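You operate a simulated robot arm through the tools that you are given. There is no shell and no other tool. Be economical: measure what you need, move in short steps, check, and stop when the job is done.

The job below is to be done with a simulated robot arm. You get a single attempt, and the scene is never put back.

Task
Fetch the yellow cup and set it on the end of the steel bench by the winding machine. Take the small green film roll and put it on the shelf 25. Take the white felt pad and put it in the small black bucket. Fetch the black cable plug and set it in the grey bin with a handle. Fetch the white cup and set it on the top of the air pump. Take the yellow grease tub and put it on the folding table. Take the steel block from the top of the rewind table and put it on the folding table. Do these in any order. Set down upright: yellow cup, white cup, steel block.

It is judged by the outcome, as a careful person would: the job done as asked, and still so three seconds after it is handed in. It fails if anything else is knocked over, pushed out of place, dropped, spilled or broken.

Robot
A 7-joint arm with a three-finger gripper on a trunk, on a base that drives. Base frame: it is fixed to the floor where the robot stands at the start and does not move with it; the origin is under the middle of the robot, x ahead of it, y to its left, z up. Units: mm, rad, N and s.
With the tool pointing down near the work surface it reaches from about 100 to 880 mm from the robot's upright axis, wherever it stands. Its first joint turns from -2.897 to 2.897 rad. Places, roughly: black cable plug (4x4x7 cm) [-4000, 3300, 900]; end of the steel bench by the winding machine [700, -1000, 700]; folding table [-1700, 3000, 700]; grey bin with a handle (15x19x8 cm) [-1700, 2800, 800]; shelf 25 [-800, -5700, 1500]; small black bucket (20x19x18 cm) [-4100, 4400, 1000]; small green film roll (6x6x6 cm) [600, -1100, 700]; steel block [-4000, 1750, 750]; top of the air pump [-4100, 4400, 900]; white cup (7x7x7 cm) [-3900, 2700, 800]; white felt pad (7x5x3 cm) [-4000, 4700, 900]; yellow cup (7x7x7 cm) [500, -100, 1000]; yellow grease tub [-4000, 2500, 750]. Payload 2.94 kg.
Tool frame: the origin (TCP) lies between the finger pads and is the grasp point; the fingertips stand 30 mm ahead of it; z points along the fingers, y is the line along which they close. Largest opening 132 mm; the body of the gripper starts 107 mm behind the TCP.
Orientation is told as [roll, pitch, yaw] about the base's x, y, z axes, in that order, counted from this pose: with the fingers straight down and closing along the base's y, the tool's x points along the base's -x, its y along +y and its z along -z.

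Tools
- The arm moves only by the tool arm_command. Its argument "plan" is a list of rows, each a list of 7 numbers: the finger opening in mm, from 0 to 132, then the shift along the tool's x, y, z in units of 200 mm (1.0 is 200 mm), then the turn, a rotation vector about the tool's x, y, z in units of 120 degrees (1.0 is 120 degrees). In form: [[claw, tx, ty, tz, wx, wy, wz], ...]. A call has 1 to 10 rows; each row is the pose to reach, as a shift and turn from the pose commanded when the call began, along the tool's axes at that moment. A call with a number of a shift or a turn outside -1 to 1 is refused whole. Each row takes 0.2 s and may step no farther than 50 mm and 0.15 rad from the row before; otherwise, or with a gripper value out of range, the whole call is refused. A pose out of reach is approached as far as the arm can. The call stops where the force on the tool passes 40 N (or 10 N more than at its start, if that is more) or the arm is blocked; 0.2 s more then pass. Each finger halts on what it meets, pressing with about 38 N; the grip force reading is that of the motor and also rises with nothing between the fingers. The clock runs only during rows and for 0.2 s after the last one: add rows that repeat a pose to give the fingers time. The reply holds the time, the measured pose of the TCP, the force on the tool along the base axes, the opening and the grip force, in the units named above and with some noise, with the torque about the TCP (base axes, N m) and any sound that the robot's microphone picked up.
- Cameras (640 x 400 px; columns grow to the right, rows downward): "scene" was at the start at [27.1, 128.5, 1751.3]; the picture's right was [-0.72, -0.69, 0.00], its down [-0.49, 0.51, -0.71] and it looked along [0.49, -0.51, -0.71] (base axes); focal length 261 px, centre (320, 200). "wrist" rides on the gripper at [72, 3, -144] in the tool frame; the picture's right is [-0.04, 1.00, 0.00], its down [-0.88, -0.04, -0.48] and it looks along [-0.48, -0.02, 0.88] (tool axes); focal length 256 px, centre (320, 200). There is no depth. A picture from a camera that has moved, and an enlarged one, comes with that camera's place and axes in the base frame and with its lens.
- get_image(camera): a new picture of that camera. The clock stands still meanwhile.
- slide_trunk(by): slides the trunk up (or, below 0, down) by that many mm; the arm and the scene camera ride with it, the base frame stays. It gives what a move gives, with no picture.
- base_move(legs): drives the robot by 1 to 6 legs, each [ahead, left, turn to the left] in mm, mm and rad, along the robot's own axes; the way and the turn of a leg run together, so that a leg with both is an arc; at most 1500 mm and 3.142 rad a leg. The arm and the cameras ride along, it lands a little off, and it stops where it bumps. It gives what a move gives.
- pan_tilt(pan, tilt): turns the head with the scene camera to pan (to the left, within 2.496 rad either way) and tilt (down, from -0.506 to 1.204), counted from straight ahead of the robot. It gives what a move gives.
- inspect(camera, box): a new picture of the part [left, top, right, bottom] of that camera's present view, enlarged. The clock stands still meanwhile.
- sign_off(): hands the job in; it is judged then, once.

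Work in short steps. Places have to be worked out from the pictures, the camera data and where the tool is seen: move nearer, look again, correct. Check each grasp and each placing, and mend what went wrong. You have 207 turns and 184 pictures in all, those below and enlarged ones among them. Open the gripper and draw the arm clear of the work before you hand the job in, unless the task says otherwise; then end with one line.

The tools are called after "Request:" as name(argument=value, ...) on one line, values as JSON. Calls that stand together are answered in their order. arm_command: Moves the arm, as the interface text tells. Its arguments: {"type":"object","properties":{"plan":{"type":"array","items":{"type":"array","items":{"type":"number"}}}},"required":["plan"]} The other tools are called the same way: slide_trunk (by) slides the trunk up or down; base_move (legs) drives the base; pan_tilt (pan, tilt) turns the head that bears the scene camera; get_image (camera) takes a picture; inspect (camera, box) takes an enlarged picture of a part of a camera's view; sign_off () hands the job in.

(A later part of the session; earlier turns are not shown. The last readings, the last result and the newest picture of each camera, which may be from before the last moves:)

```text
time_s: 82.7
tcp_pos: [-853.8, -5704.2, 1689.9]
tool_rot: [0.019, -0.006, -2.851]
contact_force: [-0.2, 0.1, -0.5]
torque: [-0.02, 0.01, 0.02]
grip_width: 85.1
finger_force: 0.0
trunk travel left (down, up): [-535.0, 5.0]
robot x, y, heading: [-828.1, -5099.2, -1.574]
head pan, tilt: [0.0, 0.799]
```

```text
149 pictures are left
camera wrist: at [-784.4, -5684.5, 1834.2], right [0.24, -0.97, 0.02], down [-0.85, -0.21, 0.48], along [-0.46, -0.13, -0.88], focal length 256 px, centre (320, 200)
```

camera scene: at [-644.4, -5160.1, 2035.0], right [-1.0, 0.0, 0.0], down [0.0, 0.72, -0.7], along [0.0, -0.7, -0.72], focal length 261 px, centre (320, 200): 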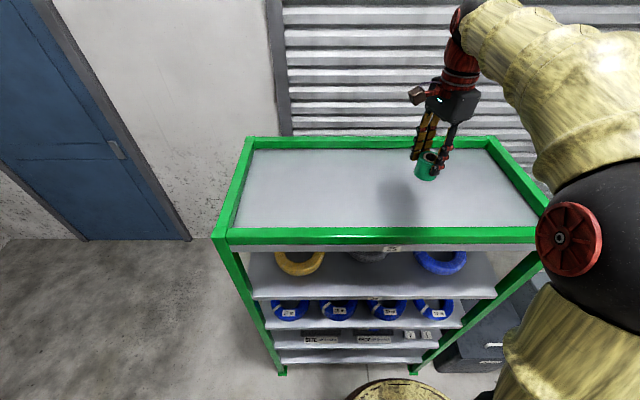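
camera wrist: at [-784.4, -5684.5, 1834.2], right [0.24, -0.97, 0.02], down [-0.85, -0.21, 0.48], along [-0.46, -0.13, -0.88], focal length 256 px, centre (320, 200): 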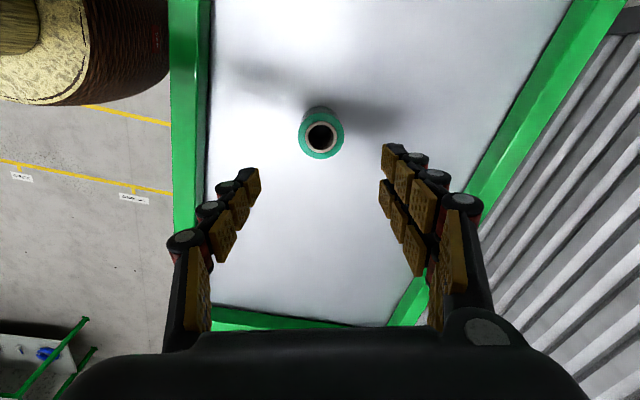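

Film roll stands on shelf 25. Retract the arm, back off, turn to face -x and cross to x≈-3000.

Request:
arm_command(plan=[[85, 0.06, -0.2, 0, 0, 0, 0], [85, 0.12, -0.4, 0, 0, 0, 0], [85, 0.18, -0.6, 0, 0, 0, 0], [85, 0.24, -0.8, 0, 0, 0, 0], [85, 0.3, -0.98, 0, 0, 0, 0]])

Request:
base_move(legs=[[-550, 0, 0], [0, 0, -1.57]])

Request:
pan_tilt(pan=-0.6, tilt=0.45)

Request:
get_image(camera="scene")

```text
time_s: 83.9
tcp_pos: [-856.0, -5495.9, 1684.8]
tool_rot: [0.021, -0.005, -2.854]
contact_force: [0.9, 0.8, 0.2]
torque: [-0.07, -0.03, -0.01]
grip_width: 84.7
finger_force: 0.1
trunk travel left (down, up): [-535.0, 5.0]
robot x, y, heading: [-833.3, -5102.8, -1.572]
head pan, tilt: [0.0, 0.799]
```

```text
time_s: 91.0
tcp_pos: [-1228.6, -4524.6, 1683.0]
tool_rot: [0.02, -0.006, 1.846]
contact_force: [0.3, -0.6, -0.3]
torque: [0.01, 0.0, 0.0]
grip_width: 85.0
finger_force: 0.1
trunk travel left (down, up): [-535.0, 5.0]
robot x, y, heading: [-831.9, -4551.4, 3.123]
head pan, tilt: [0.0, 0.799]
```

```text
time_s: 92.0
tcp_pos: [-1227.4, -4523.4, 1684.1]
tool_rot: [0.02, -0.006, 1.844]
contact_force: [-0.4, 0.0, -0.4]
torque: [-0.01, 0.01, 0.0]
grip_width: 84.9
finger_force: 0.1
trunk travel left (down, up): [-535.0, 5.0]
robot x, y, heading: [-833.1, -4553.8, 3.117]
head pan, tilt: [-0.6, 0.45]
```

```text
148 pictures are left
camera scene: at [-880.5, -4692.1, 2065.4], right [0.58, 0.81, 0.0], down [0.35, -0.25, -0.9], along [-0.73, 0.52, -0.44], focal length 261 px, centre (320, 200)
```

scene: 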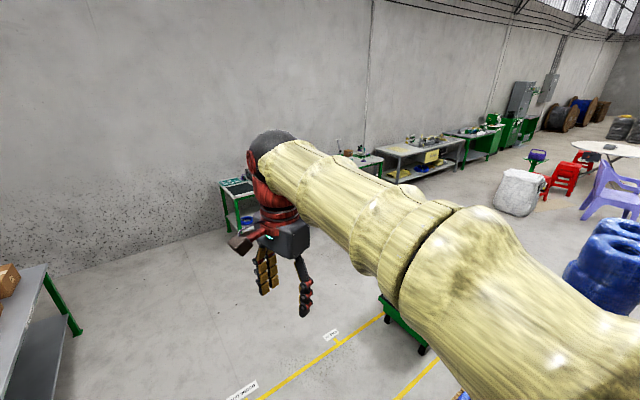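

Floor toward x≈-3000 is clear. Drive there and then up along the room in the facing -x pose.

Request:
base_move(legs=[[1080, 0, 0.02], [1080, 0, 0], [0, -1450, 0], [0, -1450, 0]])

Request:
get_image(camera="scene")

```text
time_s: 116.3
tcp_pos: [-3402.8, -1600.8, 1683.2]
tool_rot: [0.019, -0.004, 1.887]
contact_force: [-0.4, 0.3, -0.3]
torque: [-0.05, 0.03, 0.01]
grip_width: 85.1
finger_force: 0.0
trunk travel left (down, up): [-535.0, 5.0]
robot x, y, heading: [-3003.1, -1609.7, -3.119]
head pan, tilt: [-0.6, 0.45]
```

```text
147 pictures are left
camera scene: at [-3047.9, -1752.1, 2065.5], right [0.54, 0.84, 0.0], down [0.37, -0.24, -0.9], along [-0.76, 0.49, -0.44], focal length 261 px, centre (320, 200)
```

scene: 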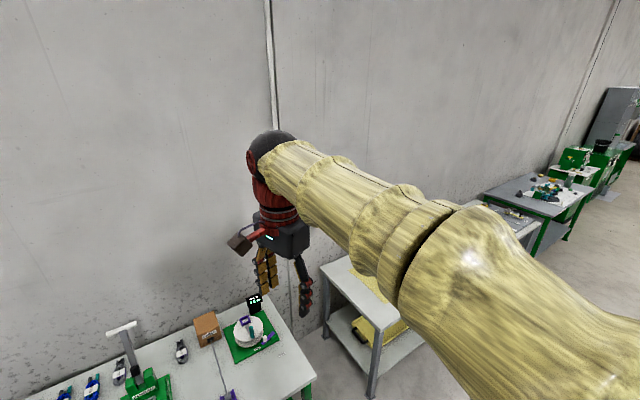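

Path ahead at x=-3000 is clear. Continue up to y≈1750, and pan to look at the first table.

Request:
base_move(legs=[[0, -1120, -0.022], [0, -1120, 0], [0, -1120, 0]])

Request:
slide_trunk(by=-285)

Request:
pan_tilt(pan=-0.3, tilt=0.6)

Request:
get_image(camera="scene")

Request:
get_image(camera="wrist")

```text
time_s: 132.8
tcp_pos: [-3456.8, 1779.8, 1683.0]
tool_rot: [0.021, -0.005, 1.896]
contact_force: [-0.9, 0.5, -0.7]
torque: [-0.05, 0.03, 0.01]
grip_width: 84.8
finger_force: 0.1
trunk travel left (down, up): [-535.0, 5.0]
robot x, y, heading: [-3060.6, 1771.2, -3.112]
head pan, tilt: [-0.6, 0.45]
```

```text
time_s: 135.7
tcp_pos: [-3456.4, 1777.8, 1398.7]
tool_rot: [0.018, -0.006, 1.896]
contact_force: [-0.2, -0.4, -0.2]
torque: [-0.02, 0.0, -0.02]
grip_width: 84.7
finger_force: 0.0
trunk travel left (down, up): [-250.0, 290.0]
robot x, y, heading: [-3058.2, 1775.1, -3.112]
head pan, tilt: [-0.6, 0.45]
```

```text
time_s: 136.4
tcp_pos: [-3456.2, 1778.5, 1399.3]
tool_rot: [0.018, -0.005, 1.896]
contact_force: [0.1, 0.1, 0.2]
torque: [0.01, 0.01, 0.01]
grip_width: 85.1
finger_force: 0.0
trunk travel left (down, up): [-250.0, 290.0]
robot x, y, heading: [-3061.0, 1770.9, -3.109]
head pan, tilt: [-0.3, 0.6]
```

```text
146 pictures are left
camera scene: at [-3109.0, 1602.8, 1767.0], right [0.27, 0.96, 0.0], down [0.54, -0.15, -0.83], along [-0.8, 0.22, -0.56], focal length 261 px, centre (320, 200)
```

scene: 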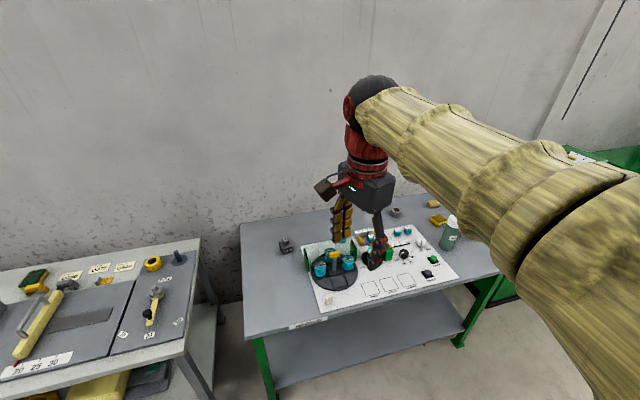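

```text
145 pictures are left
camera wrist: at [-3434.1, 1709.1, 1542.2], right [-0.96, -0.28, 0.02], down [-0.24, 0.85, 0.48], along [-0.15, 0.46, -0.88], focal length 256 px, centre (320, 200)
```

wrist: 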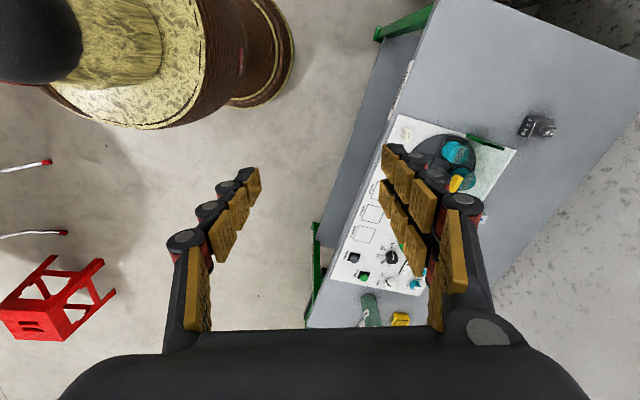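

I see the rewind table; the dark block at scene (285,245) may be the steel block. Zoom in.

Request:
inspect(camera="scene", box=[230, 190, 470, 340])

Request:
inspect(camera="wrist", box=[340, 60, 600, 330])

```text
2.67 times, centred on (350, 265) of scene
camera zoom: at [-3109.0, 1602.8, 1767.0], right [0.27, 0.96, 0.0], down [0.54, -0.15, -0.83], along [-0.8, 0.22, -0.56], focal length 695 px, centre (240, 27)
```

zoom: 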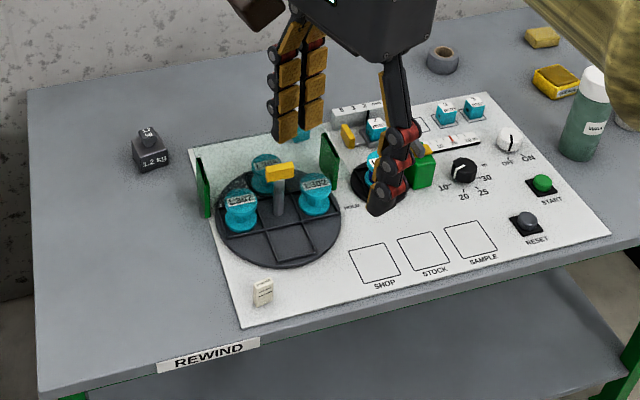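

```text
1.48 times, centred on (470, 195) of wrist
camera zoom: at [-3434.1, 1709.1, 1542.2], right [-0.96, -0.28, 0.02], down [-0.24, 0.85, 0.48], along [-0.15, 0.46, -0.88], focal length 379 px, centre (98, 207)
```

zoom: 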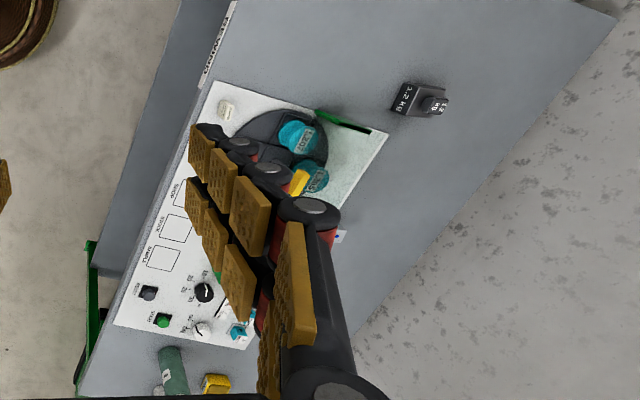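

It's a 1.2 kg block with a knob, at ≈(-4120,1697). Drive closer (330 mm), staying clear of the table edge at x≈-3713.

Request:
base_move(legs=[[300, 0, -0.03]])

Request:
arm_command(plan=[[100, 0, 0, 0.2, 0, 0, 0], [100, 0, 0, 0.4, 0, 0, 0], [100, 0, 0, 0.6, 0, 0, 0], [100, 0, 0, 0.8, 0, 0, 0], [100, 0, 0, 1, 0, 0, 0]])

Request:
get_image(camera="scene")

Request:
get_image(camera="wrist")

```text
time_s: 138.5
tcp_pos: [-3759.0, 1782.9, 1399.0]
tool_rot: [0.017, -0.005, 1.869]
contact_force: [-0.3, 0.1, -0.2]
torque: [0.03, -0.02, -0.01]
grip_width: 85.2
finger_force: 0.1
trunk travel left (down, up): [-250.0, 290.0]
robot x, y, heading: [-3363.3, 1764.6, -3.139]
head pan, tilt: [-0.3, 0.6]
```

```text
time_s: 139.7
tcp_pos: [-3764.1, 1783.7, 1198.0]
tool_rot: [0.019, -0.005, 1.869]
contact_force: [-1.0, 1.3, -0.2]
torque: [0.01, 0.0, 0.02]
grip_width: 99.7
finger_force: 0.0
trunk travel left (down, up): [-250.0, 290.0]
robot x, y, heading: [-3362.4, 1767.1, -3.141]
head pan, tilt: [-0.3, 0.6]
```

```text
142 pictures are left
camera scene: at [-3416.9, 1598.7, 1766.9], right [0.29, 0.96, 0.0], down [0.54, -0.16, -0.82], along [-0.79, 0.24, -0.57], focal length 261 px, centre (320, 200)
```

scene: 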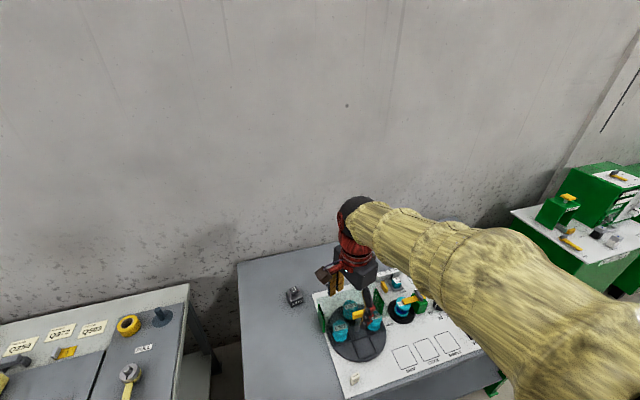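

```text
141 pictures are left
camera wrist: at [-3743.5, 1713.6, 1340.7], right [-0.97, -0.25, 0.02], down [-0.21, 0.85, 0.48], along [-0.14, 0.46, -0.88], focal length 256 px, centre (320, 200)
```

wrist: 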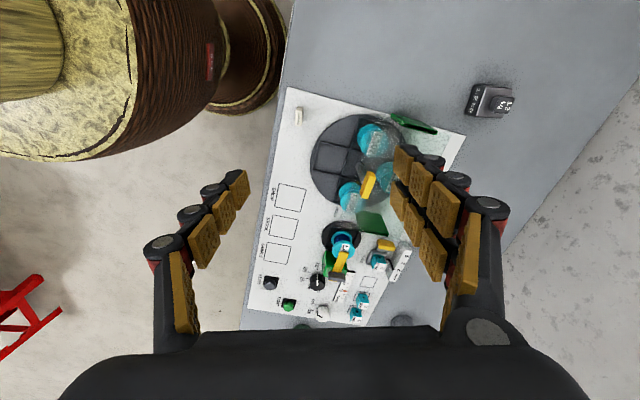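

Block body at ≈(-4111,1695,783). Move above it and look for its orientation.

Request:
arm_command(plan=[[100, -0.009, 0.18, 0.07, 0, 0, 0], [100, -0.018, 0.36, 0.14, 0, 0, 0], [100, -0.027, 0.54, 0.21, 0, 0, 0], [100, -0.036, 0.72, 0.28, 0, 0, 0], [100, -0.045, 0.9, 0.35, 0, 0, 0]])

Request:
arm_command(plan=[[100, -0.009, 0.18, 0.07, 0, 0, 0], [100, -0.018, 0.36, 0.14, 0, 0, 0], [100, -0.027, 0.54, 0.21, 0, 0, 0], [100, -0.036, 0.72, 0.28, 0, 0, 0], [100, -0.045, 0.89, 0.35, 0, 0, 0]])

Request:
inspect(camera="wrist", box=[220, 40, 420, 240])

```text
time_s: 140.9
tcp_pos: [-3941.9, 1738.9, 1132.7]
tool_rot: [0.02, -0.006, 1.869]
contact_force: [-0.5, 0.5, 0.3]
torque: [0.0, -0.03, 0.01]
grip_width: 100.0
finger_force: 0.1
trunk travel left (down, up): [-250.0, 290.0]
robot x, y, heading: [-3358.2, 1765.0, -3.142]
head pan, tilt: [-0.3, 0.6]
```

```text
time_s: 142.1
tcp_pos: [-4113.3, 1695.3, 1064.4]
tool_rot: [0.017, -0.006, 1.869]
contact_force: [-0.5, -0.3, -0.1]
torque: [-0.02, 0.0, 0.0]
grip_width: 99.9
finger_force: 0.2
trunk travel left (down, up): [-250.0, 290.0]
robot x, y, heading: [-3360.2, 1769.0, -3.139]
head pan, tilt: [-0.3, 0.6]
```

```text
2.00 times, centred on (320, 140) of wrist
camera zoom: at [-4093.4, 1625.0, 1207.5], right [-0.97, -0.25, 0.02], down [-0.21, 0.85, 0.48], along [-0.14, 0.46, -0.88], focal length 512 px, centre (320, 320)
```

zoom: 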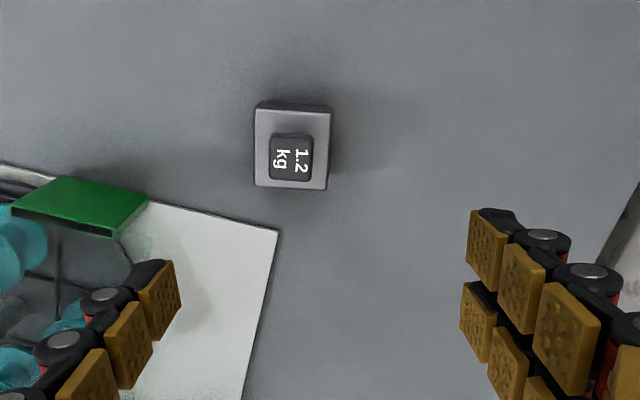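

Block is nearly aligned with the gripper (≈58 mm wide). Correct by ~-12 mm in tool y and descend to z≈900, then look.

Request:
arm_command(plan=[[100, 0, -0.06, 0.2, 0, 0, 0], [100, 0, -0.06, 0.4, 0, 0, 0], [100, 0, -0.06, 0.6, 0, 0, 0], [100, 0, -0.06, 0.8, 0, 0, 0]])

Request:
get_image(camera="wrist")

```text
time_s: 143.1
tcp_pos: [-4103.9, 1699.8, 904.2]
tool_rot: [0.021, -0.005, 1.868]
contact_force: [0.4, -0.6, 0.8]
torque: [0.0, -0.06, 0.0]
grip_width: 99.7
finger_force: 0.0
trunk travel left (down, up): [-250.0, 290.0]
robot x, y, heading: [-3363.1, 1763.8, -3.135]
head pan, tilt: [-0.3, 0.6]
```

```text
139 pictures are left
camera wrist: at [-4083.0, 1630.1, 1047.2], right [-0.97, -0.25, 0.02], down [-0.21, 0.85, 0.48], along [-0.14, 0.46, -0.88], focal length 256 px, centre (320, 200)
```

wrist: 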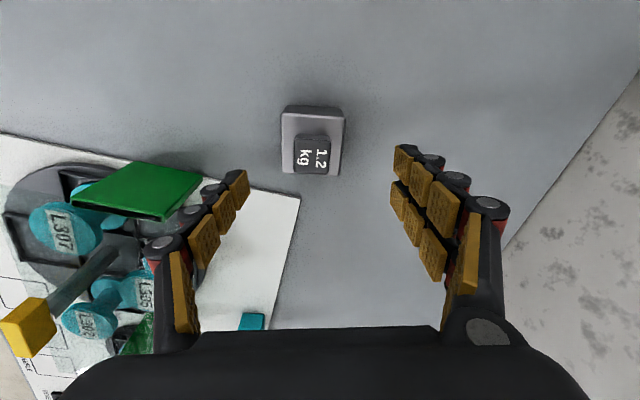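

Small correction and descend to TCP ≈795, then close.

Request:
arm_command(plan=[[85, 0, -0.026, 0.2, 0, 0, 0], [85, 0, -0.026, 0.4, 0, 0, 0], [85, 0, -0.026, 0.5, 0, 0, 0], [85, 0, -0.026, 0.54, 0, 0, 0], [85, 0, -0.026, 0.54, 0, 0, 0]])

Request:
get_image(camera="wrist")

```text
time_s: 144.4
tcp_pos: [-4101.9, 1700.0, 806.2]
tool_rot: [0.027, -0.007, 1.869]
contact_force: [26.8, 3.7, 49.3]
torque: [0.63, -2.81, -0.06]
grip_width: 80.0
finger_force: 21.9
trunk travel left (down, up): [-250.0, 290.0]
robot x, y, heading: [-3366.9, 1764.0, -3.133]
head pan, tilt: [-0.3, 0.6]
stopped in row 5: the force on the tool passed its limit at 43 N (the readings are from after the stop); the commanded pose is now the measured one
```

```text
138 pictures are left
camera wrist: at [-4080.6, 1629.9, 950.7], right [-0.97, -0.25, 0.03], down [-0.21, 0.85, 0.48], along [-0.14, 0.46, -0.88], focal length 256 px, centre (320, 200)
```

wrist: 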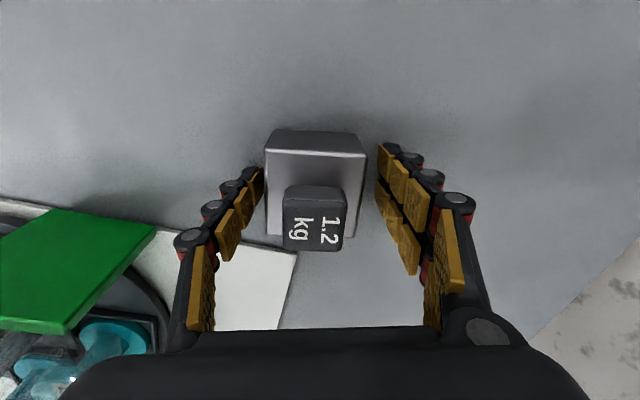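

Unexpected contact (49 N) at fingertip z≈776 – perhaps the table or the block's edge. Back up 15 mm and look.

Request:
arm_command(plan=[[95, 0, 0, -0.08, 0, 0, 0], [95, 0, 0, -0.2, 0, 0, 0], [95, 0, 0, -0.2, 0, 0, 0]])

Request:
get_image(camera="wrist")

Request:
inspect(camera="scene", box=[230, 230, 430, 355])

```text
time_s: 145.2
tcp_pos: [-4102.4, 1699.9, 839.7]
tool_rot: [0.022, -0.005, 1.871]
contact_force: [0.4, 0.3, 0.6]
torque: [-0.01, -0.02, -0.01]
grip_width: 95.2
finger_force: 0.2
trunk travel left (down, up): [-250.0, 290.0]
robot x, y, heading: [-3363.8, 1765.8, -3.137]
head pan, tilt: [-0.3, 0.6]
```

```text
137 pictures are left
camera wrist: at [-4081.7, 1629.7, 982.5], right [-0.97, -0.25, 0.02], down [-0.21, 0.85, 0.48], along [-0.14, 0.46, -0.88], focal length 256 px, centre (320, 200)
```

wrist: 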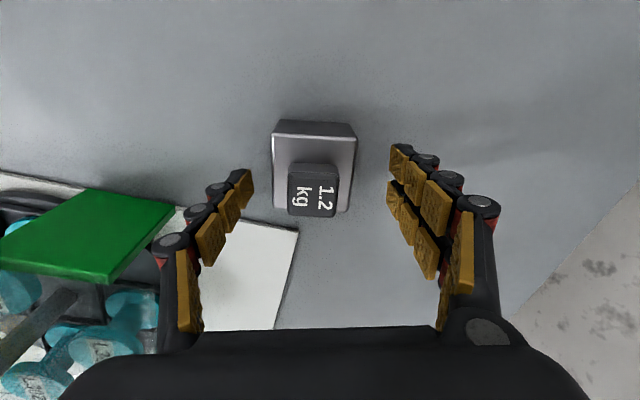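

```text
3.20 times, centred on (330, 292) of scene
camera zoom: at [-3416.8, 1598.6, 1766.9], right [0.29, 0.96, 0.0], down [0.54, -0.16, -0.82], along [-0.79, 0.24, -0.57], focal length 834 px, centre (288, -96)
```

zoom: 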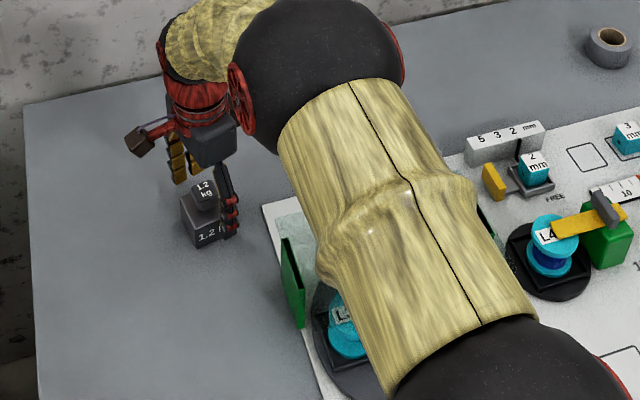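

Width consistency across views shows the block's top is at z≈820 and the table at ≈775: the fingertips had touched the table, block not disturbed. Descend to TCP≈814 and close.

Request:
arm_command(plan=[[90, 0.03, -0.012, 0.07, 0, 0, 0], [90, 0.03, -0.012, 0.128, 0, 0, 0], [70, 0.03, -0.012, 0.128, 0, 0, 0], [45, 0.03, -0.012, 0.128, 0, 0, 0], [45, 0.03, -0.012, 0.128, 0, 0, 0], [45, 0.03, -0.012, 0.128, 0, 0, 0]])

Request:
get_image(camera="wrist")

```text
time_s: 146.6
tcp_pos: [-4099.8, 1693.2, 813.1]
tool_rot: [0.023, -0.005, 1.867]
contact_force: [0.9, 0.5, 1.3]
torque: [-0.08, -0.27, -0.15]
grip_width: 55.8
finger_force: 19.2
trunk travel left (down, up): [-250.0, 290.0]
robot x, y, heading: [-3364.2, 1761.5, -3.139]
head pan, tilt: [-0.3, 0.6]
```

```text
135 pictures are left
camera wrist: at [-4078.4, 1624.0, 957.4], right [-0.97, -0.25, 0.02], down [-0.21, 0.85, 0.48], along [-0.14, 0.46, -0.88], focal length 256 px, centre (320, 200)
```

wrist: 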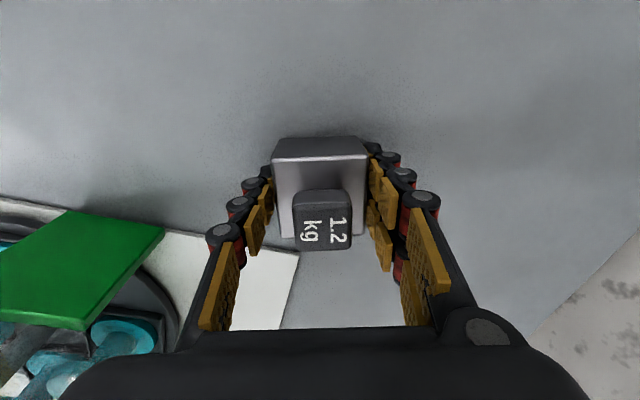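

Gripped at 56 mm. Lift and check the hold.

Request:
arm_command(plan=[[40, 0, 0, -0.1, 0, 0, 0], [40, 0, 0, -0.25, 0, 0, 0], [40, 0, 0, -0.45, 0, 0, 0], [40, 0, 0, -0.65, 0, 0, 0], [40, 0, 0, -0.85, 0, 0, 0], [40, 0, 0, -1, 0, 0, 0]])

Request:
get_image(camera="wrist")

```text
time_s: 148.0
tcp_pos: [-4093.9, 1696.8, 1014.1]
tool_rot: [0.021, -0.006, 1.869]
contact_force: [0.3, -0.1, -11.7]
torque: [-0.02, 0.03, 0.0]
grip_width: 55.2
finger_force: 38.0
trunk travel left (down, up): [-250.0, 290.0]
robot x, y, heading: [-3364.2, 1765.2, -3.136]
head pan, tilt: [-0.3, 0.6]
```

```text
134 pictures are left
camera wrist: at [-4072.1, 1626.0, 1157.9], right [-0.97, -0.25, 0.02], down [-0.21, 0.85, 0.48], along [-0.14, 0.46, -0.88], focal length 256 px, centre (320, 200)
```

wrist: 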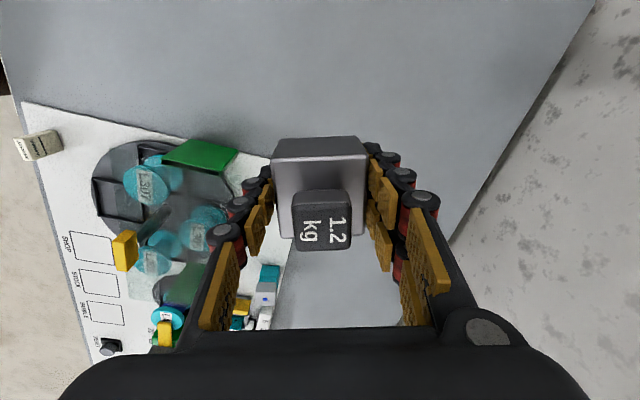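

Held securely. Retract, back off, go to y≈2950, and turn to face the folding table.

Request:
arm_command(plan=[[40, 0.009, -0.18, -0.1, 0, 0, 0], [40, 0.018, -0.36, -0.2, 0, 0, 0], [40, 0.027, -0.54, -0.3, 0, 0, 0], [40, 0.036, -0.72, -0.4, 0, 0, 0], [40, 0.045, -0.9, -0.5, 0, 0, 0]])

Request:
arm_command(plan=[[40, 0.009, -0.18, -0.1, 0, 0, 0], [40, 0.018, -0.36, -0.2, 0, 0, 0], [40, 0.027, -0.54, -0.3, 0, 0, 0], [40, 0.036, -0.72, -0.4, 0, 0, 0], [40, 0.045, -0.9, -0.5, 0, 0, 0]])

Request:
base_move(legs=[[-350, 0, 0], [0, -1190, 0], [0, 0, 3.14]])

Request:
pan_tilt(pan=-0.1, tilt=0.6)

Request:
get_image(camera="scene")

```text
time_s: 149.2
tcp_pos: [-3917.9, 1739.7, 1109.9]
tool_rot: [0.024, -0.004, 1.87]
contact_force: [1.0, -0.3, -11.0]
torque: [0.0, 0.02, 0.0]
grip_width: 55.5
finger_force: 38.8
trunk travel left (down, up): [-250.0, 290.0]
robot x, y, heading: [-3360.5, 1763.0, -3.137]
head pan, tilt: [-0.3, 0.6]
```

```text
time_s: 150.4
tcp_pos: [-3743.0, 1783.4, 1206.6]
tool_rot: [0.023, -0.006, 1.869]
contact_force: [0.5, 0.2, -11.8]
torque: [-0.01, 0.0, 0.0]
grip_width: 55.7
finger_force: 38.4
trunk travel left (down, up): [-250.0, 290.0]
robot x, y, heading: [-3361.9, 1763.5, -3.137]
head pan, tilt: [-0.3, 0.6]
```

```text
time_s: 165.7
tcp_pos: [-2640.3, 2948.1, 1205.3]
tool_rot: [0.023, -0.005, -1.252]
contact_force: [-0.4, -0.2, -12.3]
torque: [0.02, -0.02, 0.0]
grip_width: 55.5
finger_force: 38.1
trunk travel left (down, up): [-250.0, 290.0]
robot x, y, heading: [-3023.0, 2957.4, 0.024]
head pan, tilt: [-0.3, 0.6]
```

```text
time_s: 166.5
tcp_pos: [-2639.1, 2947.9, 1204.6]
tool_rot: [0.022, -0.004, -1.25]
contact_force: [-0.1, -0.7, -12.0]
torque: [0.0, -0.01, 0.01]
grip_width: 55.3
finger_force: 38.0
trunk travel left (down, up): [-250.0, 290.0]
robot x, y, heading: [-3019.5, 2958.2, 0.03]
head pan, tilt: [-0.099, 0.6]
```

```text
133 pictures are left
camera scene: at [-2966.2, 3136.8, 1766.9], right [-0.07, -1.0, 0.0], down [-0.56, 0.04, -0.82], along [0.82, -0.06, -0.57], focal length 261 px, centre (320, 200)
```

scene: 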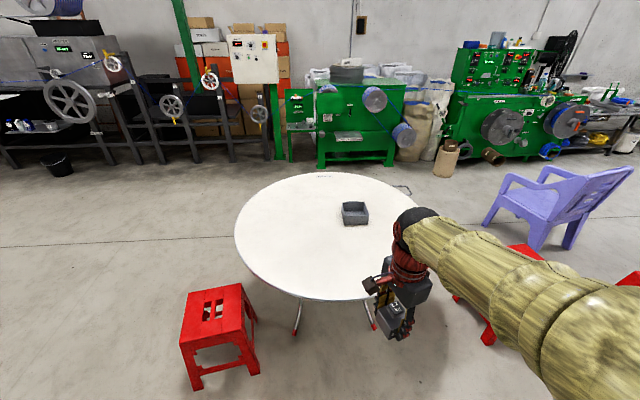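

The folding table (top ≈ z 720, near edge x≈-2260) holds the grey bin on its far side. Approach to x≈-2580 and then extend the arm over it.

Request:
base_move(legs=[[430, 0, -0.03]])

Request:
get_image(camera="scene")

Request:
get_image(camera="wrist")

```text
time_s: 169.1
tcp_pos: [-2216.5, 2939.4, 1204.8]
tool_rot: [0.02, -0.005, -1.282]
contact_force: [0.2, -0.5, -12.1]
torque: [0.01, 0.02, 0.02]
grip_width: 55.7
finger_force: 37.7
trunk travel left (down, up): [-250.0, 290.0]
robot x, y, heading: [-2595.2, 2959.6, -0.011]
head pan, tilt: [-0.099, 0.6]
```

```text
132 pictures are left
camera scene: at [-2535.9, 3139.4, 1766.9], right [-0.11, -0.99, 0.0], down [-0.56, 0.06, -0.82], along [0.82, -0.09, -0.57], focal length 261 px, centre (320, 200)
```

scene: 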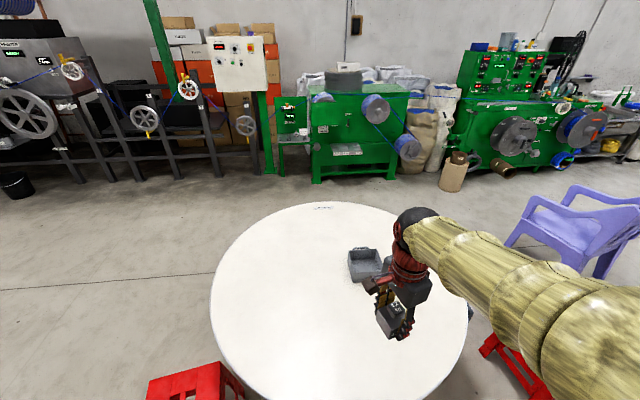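

```text
131 pictures are left
camera wrist: at [-2237.0, 3009.4, 1348.8], right [0.97, 0.24, 0.02], down [0.2, -0.85, 0.48], along [0.13, -0.46, -0.88], focal length 256 px, centre (320, 200)
```

wrist: 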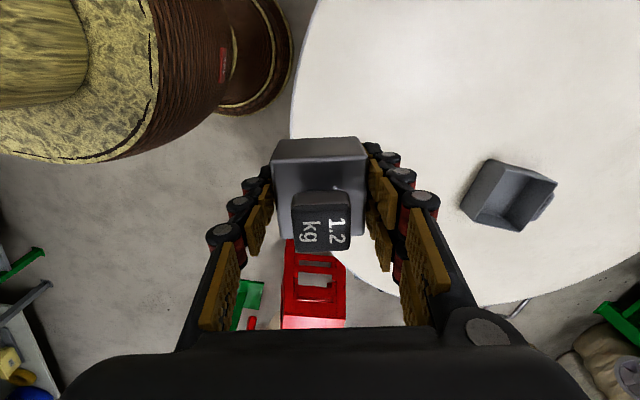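

Bin at ≈(-1675,2830). I'll set the block at about (-1950,3120).

Request:
arm_command(plan=[[40, 0.049, 0.153, 0.13, 0, 0, 0], [40, 0.098, 0.306, 0.26, 0, 0, 0], [40, 0.147, 0.46, 0.39, 0, 0, 0], [40, 0.196, 0.613, 0.52, 0, 0, 0], [40, 0.245, 0.766, 0.65, 0, 0, 0]])

Request:
arm_command(plan=[[40, 0.049, 0.153, 0.13, 0, 0, 0], [40, 0.098, 0.306, 0.26, 0, 0, 0], [40, 0.147, 0.46, 0.39, 0, 0, 0], [40, 0.196, 0.613, 0.52, 0, 0, 0], [40, 0.245, 0.766, 0.65, 0, 0, 0]])

Request:
get_image(camera="wrist")

Request:
get_image(camera="scene")

```text
time_s: 170.3
tcp_pos: [-2078.2, 3031.1, 1079.9]
tool_rot: [0.02, -0.006, -1.282]
contact_force: [0.4, -0.5, -11.9]
torque: [0.01, 0.06, 0.02]
grip_width: 55.0
finger_force: 38.1
trunk travel left (down, up): [-250.0, 290.0]
robot x, y, heading: [-2596.9, 2959.0, -0.008]
head pan, tilt: [-0.099, 0.6]
```

```text
time_s: 171.5
tcp_pos: [-1942.0, 3121.5, 948.6]
tool_rot: [0.021, -0.005, -1.282]
contact_force: [0.4, 0.1, -12.0]
torque: [0.0, 0.01, 0.01]
grip_width: 55.1
finger_force: 38.6
trunk travel left (down, up): [-250.0, 290.0]
robot x, y, heading: [-2595.3, 2959.4, -0.007]
head pan, tilt: [-0.099, 0.6]
```

```text
130 pictures are left
camera wrist: at [-1961.3, 3191.0, 1091.8], right [0.97, 0.24, 0.02], down [0.2, -0.85, 0.48], along [0.13, -0.46, -0.88], focal length 256 px, centre (320, 200)
```

wrist: 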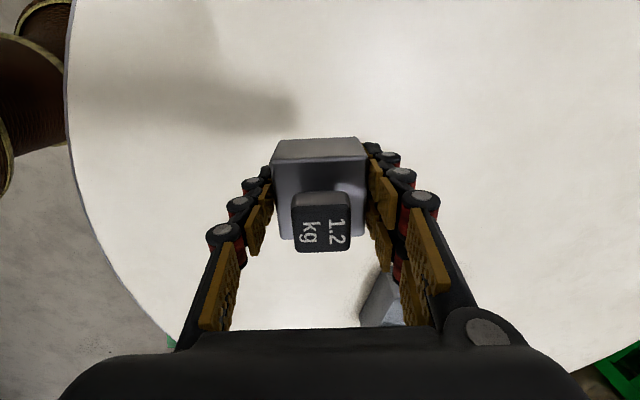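

```text
129 pictures are left
camera scene: at [-2535.0, 3140.3, 1766.7], right [-0.11, -0.99, 0.0], down [-0.56, 0.06, -0.82], along [0.82, -0.09, -0.57], focal length 261 px, centre (320, 200)
```

scene: 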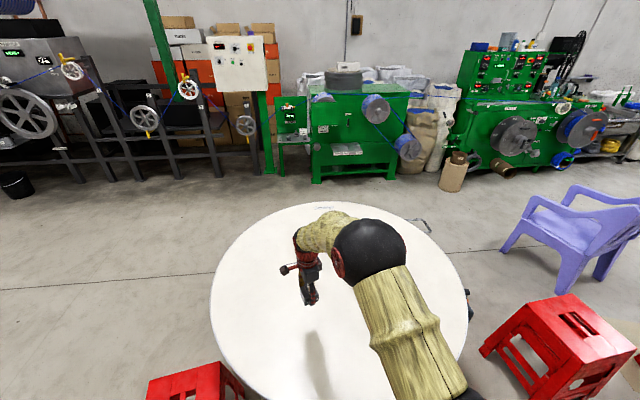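

Descend to ~800 then feel for the table in small steps.

Request:
arm_command(plan=[[40, 0, 0, 0.2, 0, 0, 0], [40, 0, 0, 0.4, 0, 0, 0], [40, 0, 0, 0.6, 0, 0, 0], [40, 0, 0, 0.72, 0, 0, 0]])

Request:
arm_command(plan=[[40, 0, 0, 0.03, 0, 0, 0], [40, 0, 0, 0.06, 0, 0, 0], [40, 0, 0, 0.09, 0, 0, 0], [40, 0, 0, 0.12, 0, 0, 0], [40, 0, 0, 0.15, 0, 0, 0], [40, 0, 0, 0.18, 0, 0, 0], [40, 0, 0, 0.21, 0, 0, 0], [40, 0, 0, 0.24, 0, 0, 0], [40, 0, 0, 0.27, 0, 0, 0], [40, 0, 0, 0.3, 0, 0, 0]])

```text
time_s: 172.5
tcp_pos: [-1938.1, 3120.2, 808.5]
tool_rot: [0.022, -0.006, -1.283]
contact_force: [0.9, 1.0, -11.3]
torque: [0.02, 0.06, 0.02]
grip_width: 55.5
finger_force: 37.9
trunk travel left (down, up): [-250.0, 290.0]
robot x, y, heading: [-2600.3, 2962.9, -0.005]
head pan, tilt: [-0.099, 0.6]
```

```text
time_s: 174.2
tcp_pos: [-1938.9, 3122.2, 770.4]
tool_rot: [0.027, -0.005, -1.285]
contact_force: [-8.1, -2.8, 19.2]
torque: [-0.35, 1.14, -0.02]
grip_width: 56.0
finger_force: 23.5
trunk travel left (down, up): [-250.0, 290.0]
robot x, y, heading: [-2598.4, 2958.0, -0.006]
head pan, tilt: [-0.099, 0.6]
stopped in row 8: the force on the tool passed its limit at 66 N (the readings are from after the stop); the commanded pose is now the measured one
```

Contact. Ease up slightly, release, and rise.

Request:
arm_command(plan=[[45, 0, 0, -0.005, 0, 0, 0], [65, 0, 0, -0.005, 0, 0, 0], [90, 0, 0, -0.005, 0, 0, 0], [90, 0, 0, -0.005, 0, 0, 0]])

Request:
arm_command(plan=[[95, 0, 0, -0.1, 0, 0, 0], [95, 0, 0, -0.3, 0, 0, 0], [95, 0, 0, -0.5, 0, 0, 0], [95, 0, 0, -0.75, 0, 0, 0], [95, 0, 0, -1, 0, 0, 0]])

Request:
get_image(camera="wrist")

```text
time_s: 175.2
tcp_pos: [-1938.2, 3121.9, 768.1]
tool_rot: [0.026, -0.003, -1.283]
contact_force: [-0.5, 0.6, -0.1]
torque: [0.01, 0.0, 0.0]
grip_width: 90.0
finger_force: 0.0
trunk travel left (down, up): [-250.0, 290.0]
robot x, y, heading: [-2599.3, 2961.0, -0.006]
head pan, tilt: [-0.099, 0.6]
```

```text
time_s: 176.4
tcp_pos: [-1943.3, 3121.9, 967.6]
tool_rot: [0.027, -0.003, -1.282]
contact_force: [-1.6, 0.7, -1.4]
torque: [-0.01, -0.05, 0.01]
grip_width: 95.1
finger_force: 0.1
trunk travel left (down, up): [-250.0, 290.0]
robot x, y, heading: [-2593.3, 2963.4, -0.003]
head pan, tilt: [-0.099, 0.6]
```

```text
128 pictures are left
camera wrist: at [-1965.7, 3190.6, 1111.6], right [0.97, 0.24, 0.03], down [0.2, -0.85, 0.48], along [0.14, -0.46, -0.88], focal length 256 px, centre (320, 200)
```

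wrist: 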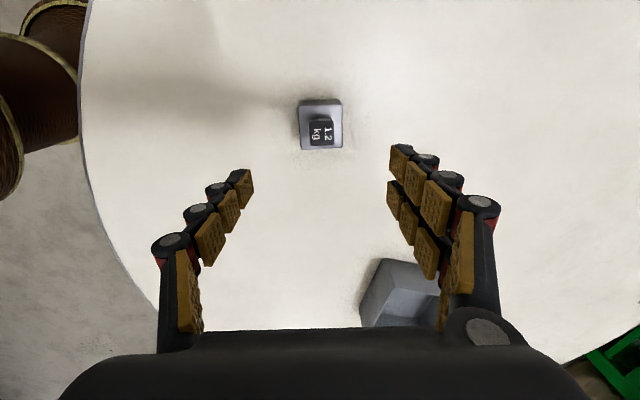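

Block stands on the table. Retract (also levelling the tool) and go back for the grease tub on the rewind table's far end.

Request:
arm_command(plan=[[95, -0.049, -0.153, -0.1, 0.0037, -0.0124, 0], [95, -0.098, -0.306, -0.2, 0.0037, -0.0124, 0], [95, -0.147, -0.46, -0.3, 0.0037, -0.0124, 0], [95, -0.196, -0.613, -0.4, 0.0037, -0.0124, 0], [95, -0.245, -0.766, -0.5, 0.0037, -0.0124, 0]])

Request:
arm_command(plan=[[95, -0.049, -0.153, -0.1, 0, 0, 0], [95, -0.098, -0.306, -0.2, 0, 0, 0], [95, -0.147, -0.46, -0.3, 0, 0, 0], [95, -0.196, -0.613, -0.4, 0, 0, 0], [95, -0.245, -0.766, -0.5, 0, 0, 0]])

Request:
base_move(legs=[[-450, 0, 0], [0, 0, 3.14], [280, 320, 0]])

Request:
pan_tilt(pan=0.1, tilt=0.7)

Request:
get_image(camera="scene")

Request:
get_image(camera="wrist")

```text
time_s: 177.6
tcp_pos: [-2080.3, 3030.2, 1065.5]
tool_rot: [0.018, -0.032, -1.282]
contact_force: [0.1, -1.3, 0.4]
torque: [0.02, -0.02, 0.03]
grip_width: 95.1
finger_force: 0.1
trunk travel left (down, up): [-250.0, 290.0]
robot x, y, heading: [-2598.5, 2958.9, -0.008]
head pan, tilt: [-0.099, 0.6]
```

```text
time_s: 178.8
tcp_pos: [-2219.0, 2942.1, 1164.0]
tool_rot: [0.02, -0.031, -1.285]
contact_force: [-0.1, 0.7, 0.2]
torque: [-0.04, 0.0, -0.03]
grip_width: 95.1
finger_force: 0.1
trunk travel left (down, up): [-250.0, 290.0]
robot x, y, heading: [-2597.3, 2962.9, -0.01]
head pan, tilt: [-0.099, 0.6]
```

```text
time_s: 191.1
tcp_pos: [-3701.8, 2654.0, 1163.8]
tool_rot: [0.019, -0.032, 1.858]
contact_force: [0.6, 0.1, 0.0]
torque: [0.0, 0.01, 0.02]
grip_width: 94.9
finger_force: 0.1
trunk travel left (down, up): [-250.0, 290.0]
robot x, y, heading: [-3325.4, 2633.4, 3.139]
head pan, tilt: [-0.099, 0.6]
```

```text
time_s: 191.8
tcp_pos: [-3701.3, 2653.7, 1163.6]
tool_rot: [0.019, -0.031, 1.859]
contact_force: [1.0, -0.7, -0.2]
torque: [-0.03, -0.03, -0.01]
grip_width: 95.4
finger_force: 0.0
trunk travel left (down, up): [-250.0, 290.0]
robot x, y, heading: [-3318.9, 2634.1, 3.135]
head pan, tilt: [0.099, 0.7]
```

```text
127 pictures are left
camera scene: at [-3377.2, 2434.7, 1758.3], right [-0.09, 1.0, 0.0], down [0.64, 0.06, -0.77], along [-0.76, -0.07, -0.64], focal length 261 px, centre (320, 200)
```

scene: 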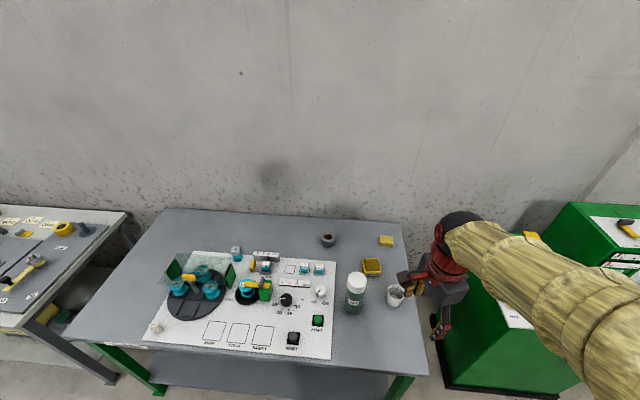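

```text
126 pictures are left
camera wrist: at [-3680.7, 2579.7, 1304.8], right [-0.97, -0.24, 0.02], down [-0.2, 0.84, 0.5], along [-0.14, 0.48, -0.86], focal length 256 px, centre (320, 200)
```

wrist: 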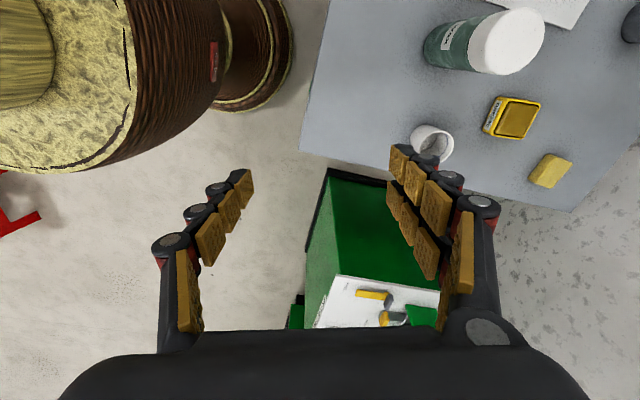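

Tilt convention understood (roll ≙ −tool x, pitch ≙ tool y); I'll correct it. First a zoom on the table's end: tub vs. sponge and the white cup.

Request:
inspect(camera="scene", box=[310, 220, 430, 320])

Request:
inspect(camera="wrist", box=[390, 70, 600, 230])

Request:
arm_command(plan=[[95, 0, 0, 0, 0.0091, 0.0148, 0]])

```text
4.00 times, centred on (370, 270) of scene
camera zoom: at [-3377.2, 2434.7, 1758.3], right [-0.09, 1.0, 0.0], down [0.64, 0.06, -0.77], along [-0.76, -0.07, -0.64], focal length 1043 px, centre (120, -80)
```

zoom: 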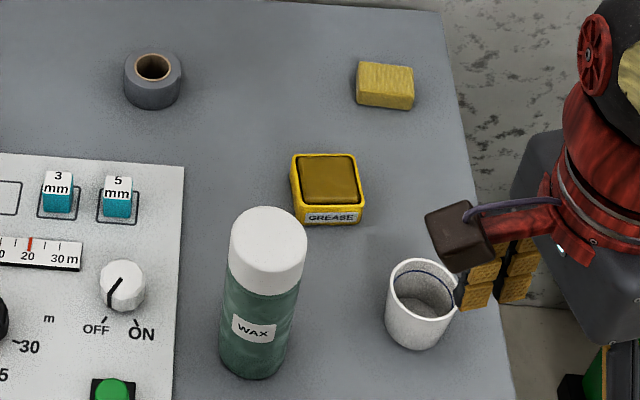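

```text
2.50 times, centred on (495, 150) of wrist
camera zoom: at [-3680.7, 2579.7, 1304.8], right [-0.97, -0.24, 0.02], down [-0.2, 0.84, 0.5], along [-0.14, 0.48, -0.86], focal length 640 px, centre (-118, 325)
```

zoom: 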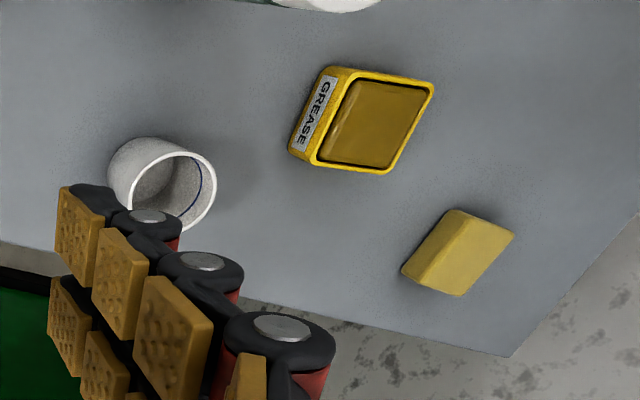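

```text
time_s: 192.2
tcp_pos: [-3701.8, 2653.4, 1162.8]
tool_rot: [0.0, -0.001, 1.859]
contact_force: [0.2, 0.3, 0.1]
torque: [0.02, 0.01, 0.0]
grip_width: 95.1
finger_force: 0.1
trunk travel left (down, up): [-250.0, 290.0]
robot x, y, heading: [-3318.0, 2634.8, 3.145]
head pan, tilt: [0.099, 0.7]
```

Grease tub at ≈(-4079,2596), top ≈812, rotated ~10°. Move above it in two steps, turning slightly to match.

Request:
arm_command(plan=[[100, -0.026, 0.189, 0.08, 0, 0, 0], [100, -0.053, 0.378, 0.16, 0, 0, 0], [100, -0.079, 0.567, 0.24, 0, 0, 0], [100, -0.106, 0.756, 0.32, 0, 0, 0], [100, -0.132, 0.945, 0.4, 0, 0, 0]])

Request:
arm_command(plan=[[100, -0.026, 0.189, 0.08, 0, 0, 0.011], [100, -0.053, 0.378, 0.16, 0, 0, 0.022], [100, -0.079, 0.567, 0.24, 0, 0, 0.034], [100, -0.106, 0.756, 0.32, 0, 0, 0.045], [100, -0.132, 0.945, 0.4, 0, 0, 0.056]])

Request:
get_image(camera="wrist")

```text
time_s: 193.4
tcp_pos: [-3891.4, 2624.1, 1081.1]
tool_rot: [-0.001, 0.0, 1.86]
contact_force: [-0.6, 0.1, -0.8]
torque: [0.02, -0.01, -0.02]
grip_width: 99.7
finger_force: 0.0
trunk travel left (down, up): [-250.0, 290.0]
robot x, y, heading: [-3322.3, 2635.5, 3.14]
head pan, tilt: [0.099, 0.7]
```

```text
time_s: 194.6
tcp_pos: [-4081.3, 2595.1, 1003.0]
tool_rot: [0.001, 0.0, 1.742]
contact_force: [-0.2, 0.1, 0.8]
torque: [0.02, -0.01, -0.02]
grip_width: 100.1
finger_force: 0.0
trunk travel left (down, up): [-250.0, 290.0]
robot x, y, heading: [-3320.2, 2634.5, 3.138]
head pan, tilt: [0.099, 0.7]
```

```text
123 pictures are left
camera wrist: at [-4072.5, 2523.1, 1147.4], right [-0.99, -0.13, 0.0], down [-0.11, 0.87, 0.48], along [-0.06, 0.47, -0.88], focal length 256 px, centre (320, 200)
```

wrist: 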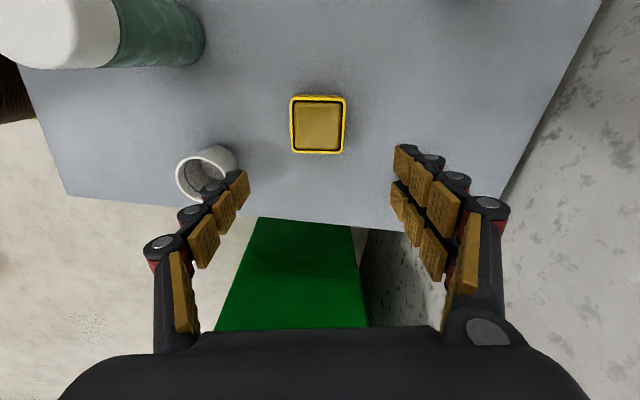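

Aligned. Descend to TCP≈813 and close gently.

Request:
arm_command(plan=[[95, 0, 0, 0.23, 0, 0, 0], [95, 0, 0, 0.46, 0, 0, 0], [95, 0, 0, 0.69, 0, 0, 0], [95, 0, 0, 0.87, 0, 0, 0], [95, 0, 0, 0.945, 0, 0, 0], [75, 0, 0, 0.945, 0, 0, 0], [62, 0, 0, 0.945, 0, 0, 0], [62, 0, 0, 0.945, 0, 0, 0]])

Request:
get_image(camera="wrist")

```text
time_s: 196.4
tcp_pos: [-4080.1, 2594.6, 814.9]
tool_rot: [0.0, -0.001, 1.741]
contact_force: [0.5, -0.3, 0.8]
torque: [0.03, -0.08, -0.06]
grip_width: 71.1
finger_force: 24.7
trunk travel left (down, up): [-250.0, 290.0]
robot x, y, heading: [-3319.2, 2634.2, 3.137]
head pan, tilt: [0.099, 0.7]
```

```text
122 pictures are left
camera wrist: at [-4071.7, 2523.0, 959.1], right [-0.99, -0.13, 0.0], down [-0.11, 0.87, 0.48], along [-0.06, 0.47, -0.88], focal length 256 px, centre (320, 200)
```

wrist: 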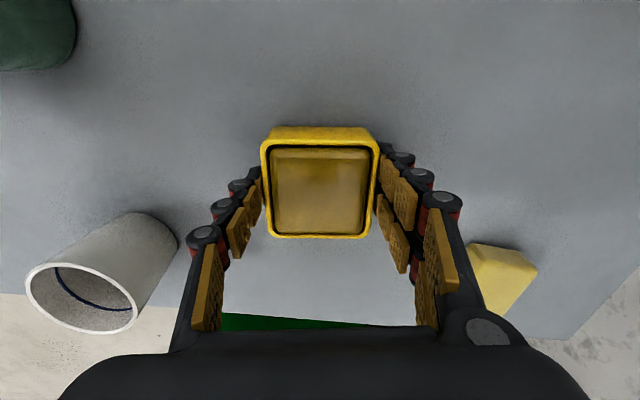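

Gripped (71 mm). Lift smoothly and retract along the same path.

Request:
arm_command(plan=[[58, 0, 0, -0.1, 0, 0, 0], [58, 0, 0, -0.28, 0, 0, 0], [58, 0, 0, -0.46, 0, 0, 0], [58, 0, 0, -0.64, 0, 0, 0], [58, 0, 0, -0.82, 0, 0, 0], [58, 0, 0, -1, 0, 0, 0]])

Request:
arm_command(plan=[[58, 0.026, -0.189, -0.1, 0, 0, 0], [58, 0.053, -0.378, -0.2, 0, 0, 0], [58, 0.079, -0.567, -0.3, 0, 0, 0], [58, 0.106, -0.756, -0.4, 0, 0, 0], [58, 0.132, -0.945, -0.5, 0, 0, 0]])

Request:
arm_command(plan=[[58, 0.026, -0.189, -0.08, 0, 0, 0], [58, 0.053, -0.378, -0.16, 0, 0, 0], [58, 0.079, -0.567, -0.24, 0, 0, 0], [58, 0.106, -0.756, -0.32, 0, 0, 0], [58, 0.132, -0.945, -0.4, 0, 0, 0]])

Request:
get_image(camera="wrist")

```text
time_s: 197.8
tcp_pos: [-4078.7, 2595.4, 1013.8]
tool_rot: [-0.001, 0.0, 1.74]
contact_force: [-0.9, 0.3, -3.7]
torque: [0.0, 0.04, -0.01]
grip_width: 69.3
finger_force: 38.0
trunk travel left (down, up): [-250.0, 290.0]
robot x, y, heading: [-3319.7, 2635.1, 3.137]
head pan, tilt: [0.099, 0.7]
```

```text
time_s: 199.0
tcp_pos: [-3888.4, 2605.2, 1113.5]
tool_rot: [0.002, 0.0, 1.74]
contact_force: [1.1, -0.2, -2.4]
torque: [-0.04, 0.03, 0.02]
grip_width: 69.4
finger_force: 38.0
trunk travel left (down, up): [-250.0, 290.0]
robot x, y, heading: [-3320.8, 2637.2, 3.139]
head pan, tilt: [0.099, 0.7]
```

```text
time_s: 200.2
tcp_pos: [-3698.3, 2607.7, 1196.4]
tool_rot: [0.003, 0.001, 1.742]
contact_force: [0.2, 0.9, -1.9]
torque: [0.0, -0.02, -0.01]
grip_width: 69.4
finger_force: 37.6
trunk travel left (down, up): [-250.0, 290.0]
robot x, y, heading: [-3322.6, 2636.4, 3.139]
head pan, tilt: [0.099, 0.7]
```

```text
121 pictures are left
camera wrist: at [-3689.1, 2535.7, 1340.2], right [-0.99, -0.13, 0.0], down [-0.11, 0.87, 0.48], along [-0.06, 0.47, -0.88], focal length 256 px, centre (320, 200)
```

wrist: 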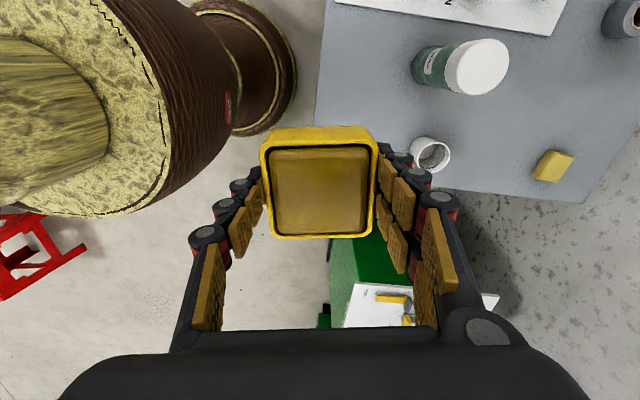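

Tub held. Drive back to the folding table.

Request:
base_move(legs=[[-280, -330, 0], [0, 0, 3.14], [440, 0, 0]])

Request:
pan_tilt(pan=-0.1, tilt=0.7)

Request:
get_image(camera="scene")

```text
time_s: 212.5
tcp_pos: [-2222.5, 3025.8, 1196.0]
tool_rot: [0.0, -0.001, -1.355]
contact_force: [1.0, 0.1, -2.8]
torque: [-0.01, 0.01, -0.01]
grip_width: 69.3
finger_force: 38.0
trunk travel left (down, up): [-250.0, 290.0]
robot x, y, heading: [-2598.5, 2981.3, 0.036]
head pan, tilt: [0.099, 0.7]
```

```text
time_s: 213.2
tcp_pos: [-2221.1, 3026.7, 1194.9]
tool_rot: [0.0, -0.001, -1.357]
contact_force: [-0.5, 0.4, -2.6]
torque: [0.01, -0.02, -0.02]
grip_width: 69.2
finger_force: 37.8
trunk travel left (down, up): [-250.0, 290.0]
robot x, y, heading: [-2600.8, 2979.4, 0.044]
head pan, tilt: [-0.099, 0.7]
```

```text
120 pictures are left
camera scene: at [-2549.1, 3163.0, 1758.3], right [-0.06, -1.0, 0.0], down [-0.64, 0.04, -0.76], along [0.76, -0.05, -0.64], focal length 261 px, centre (320, 200)
```

scene: 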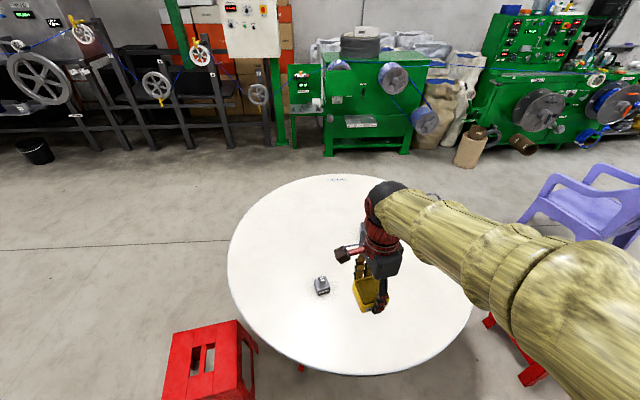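

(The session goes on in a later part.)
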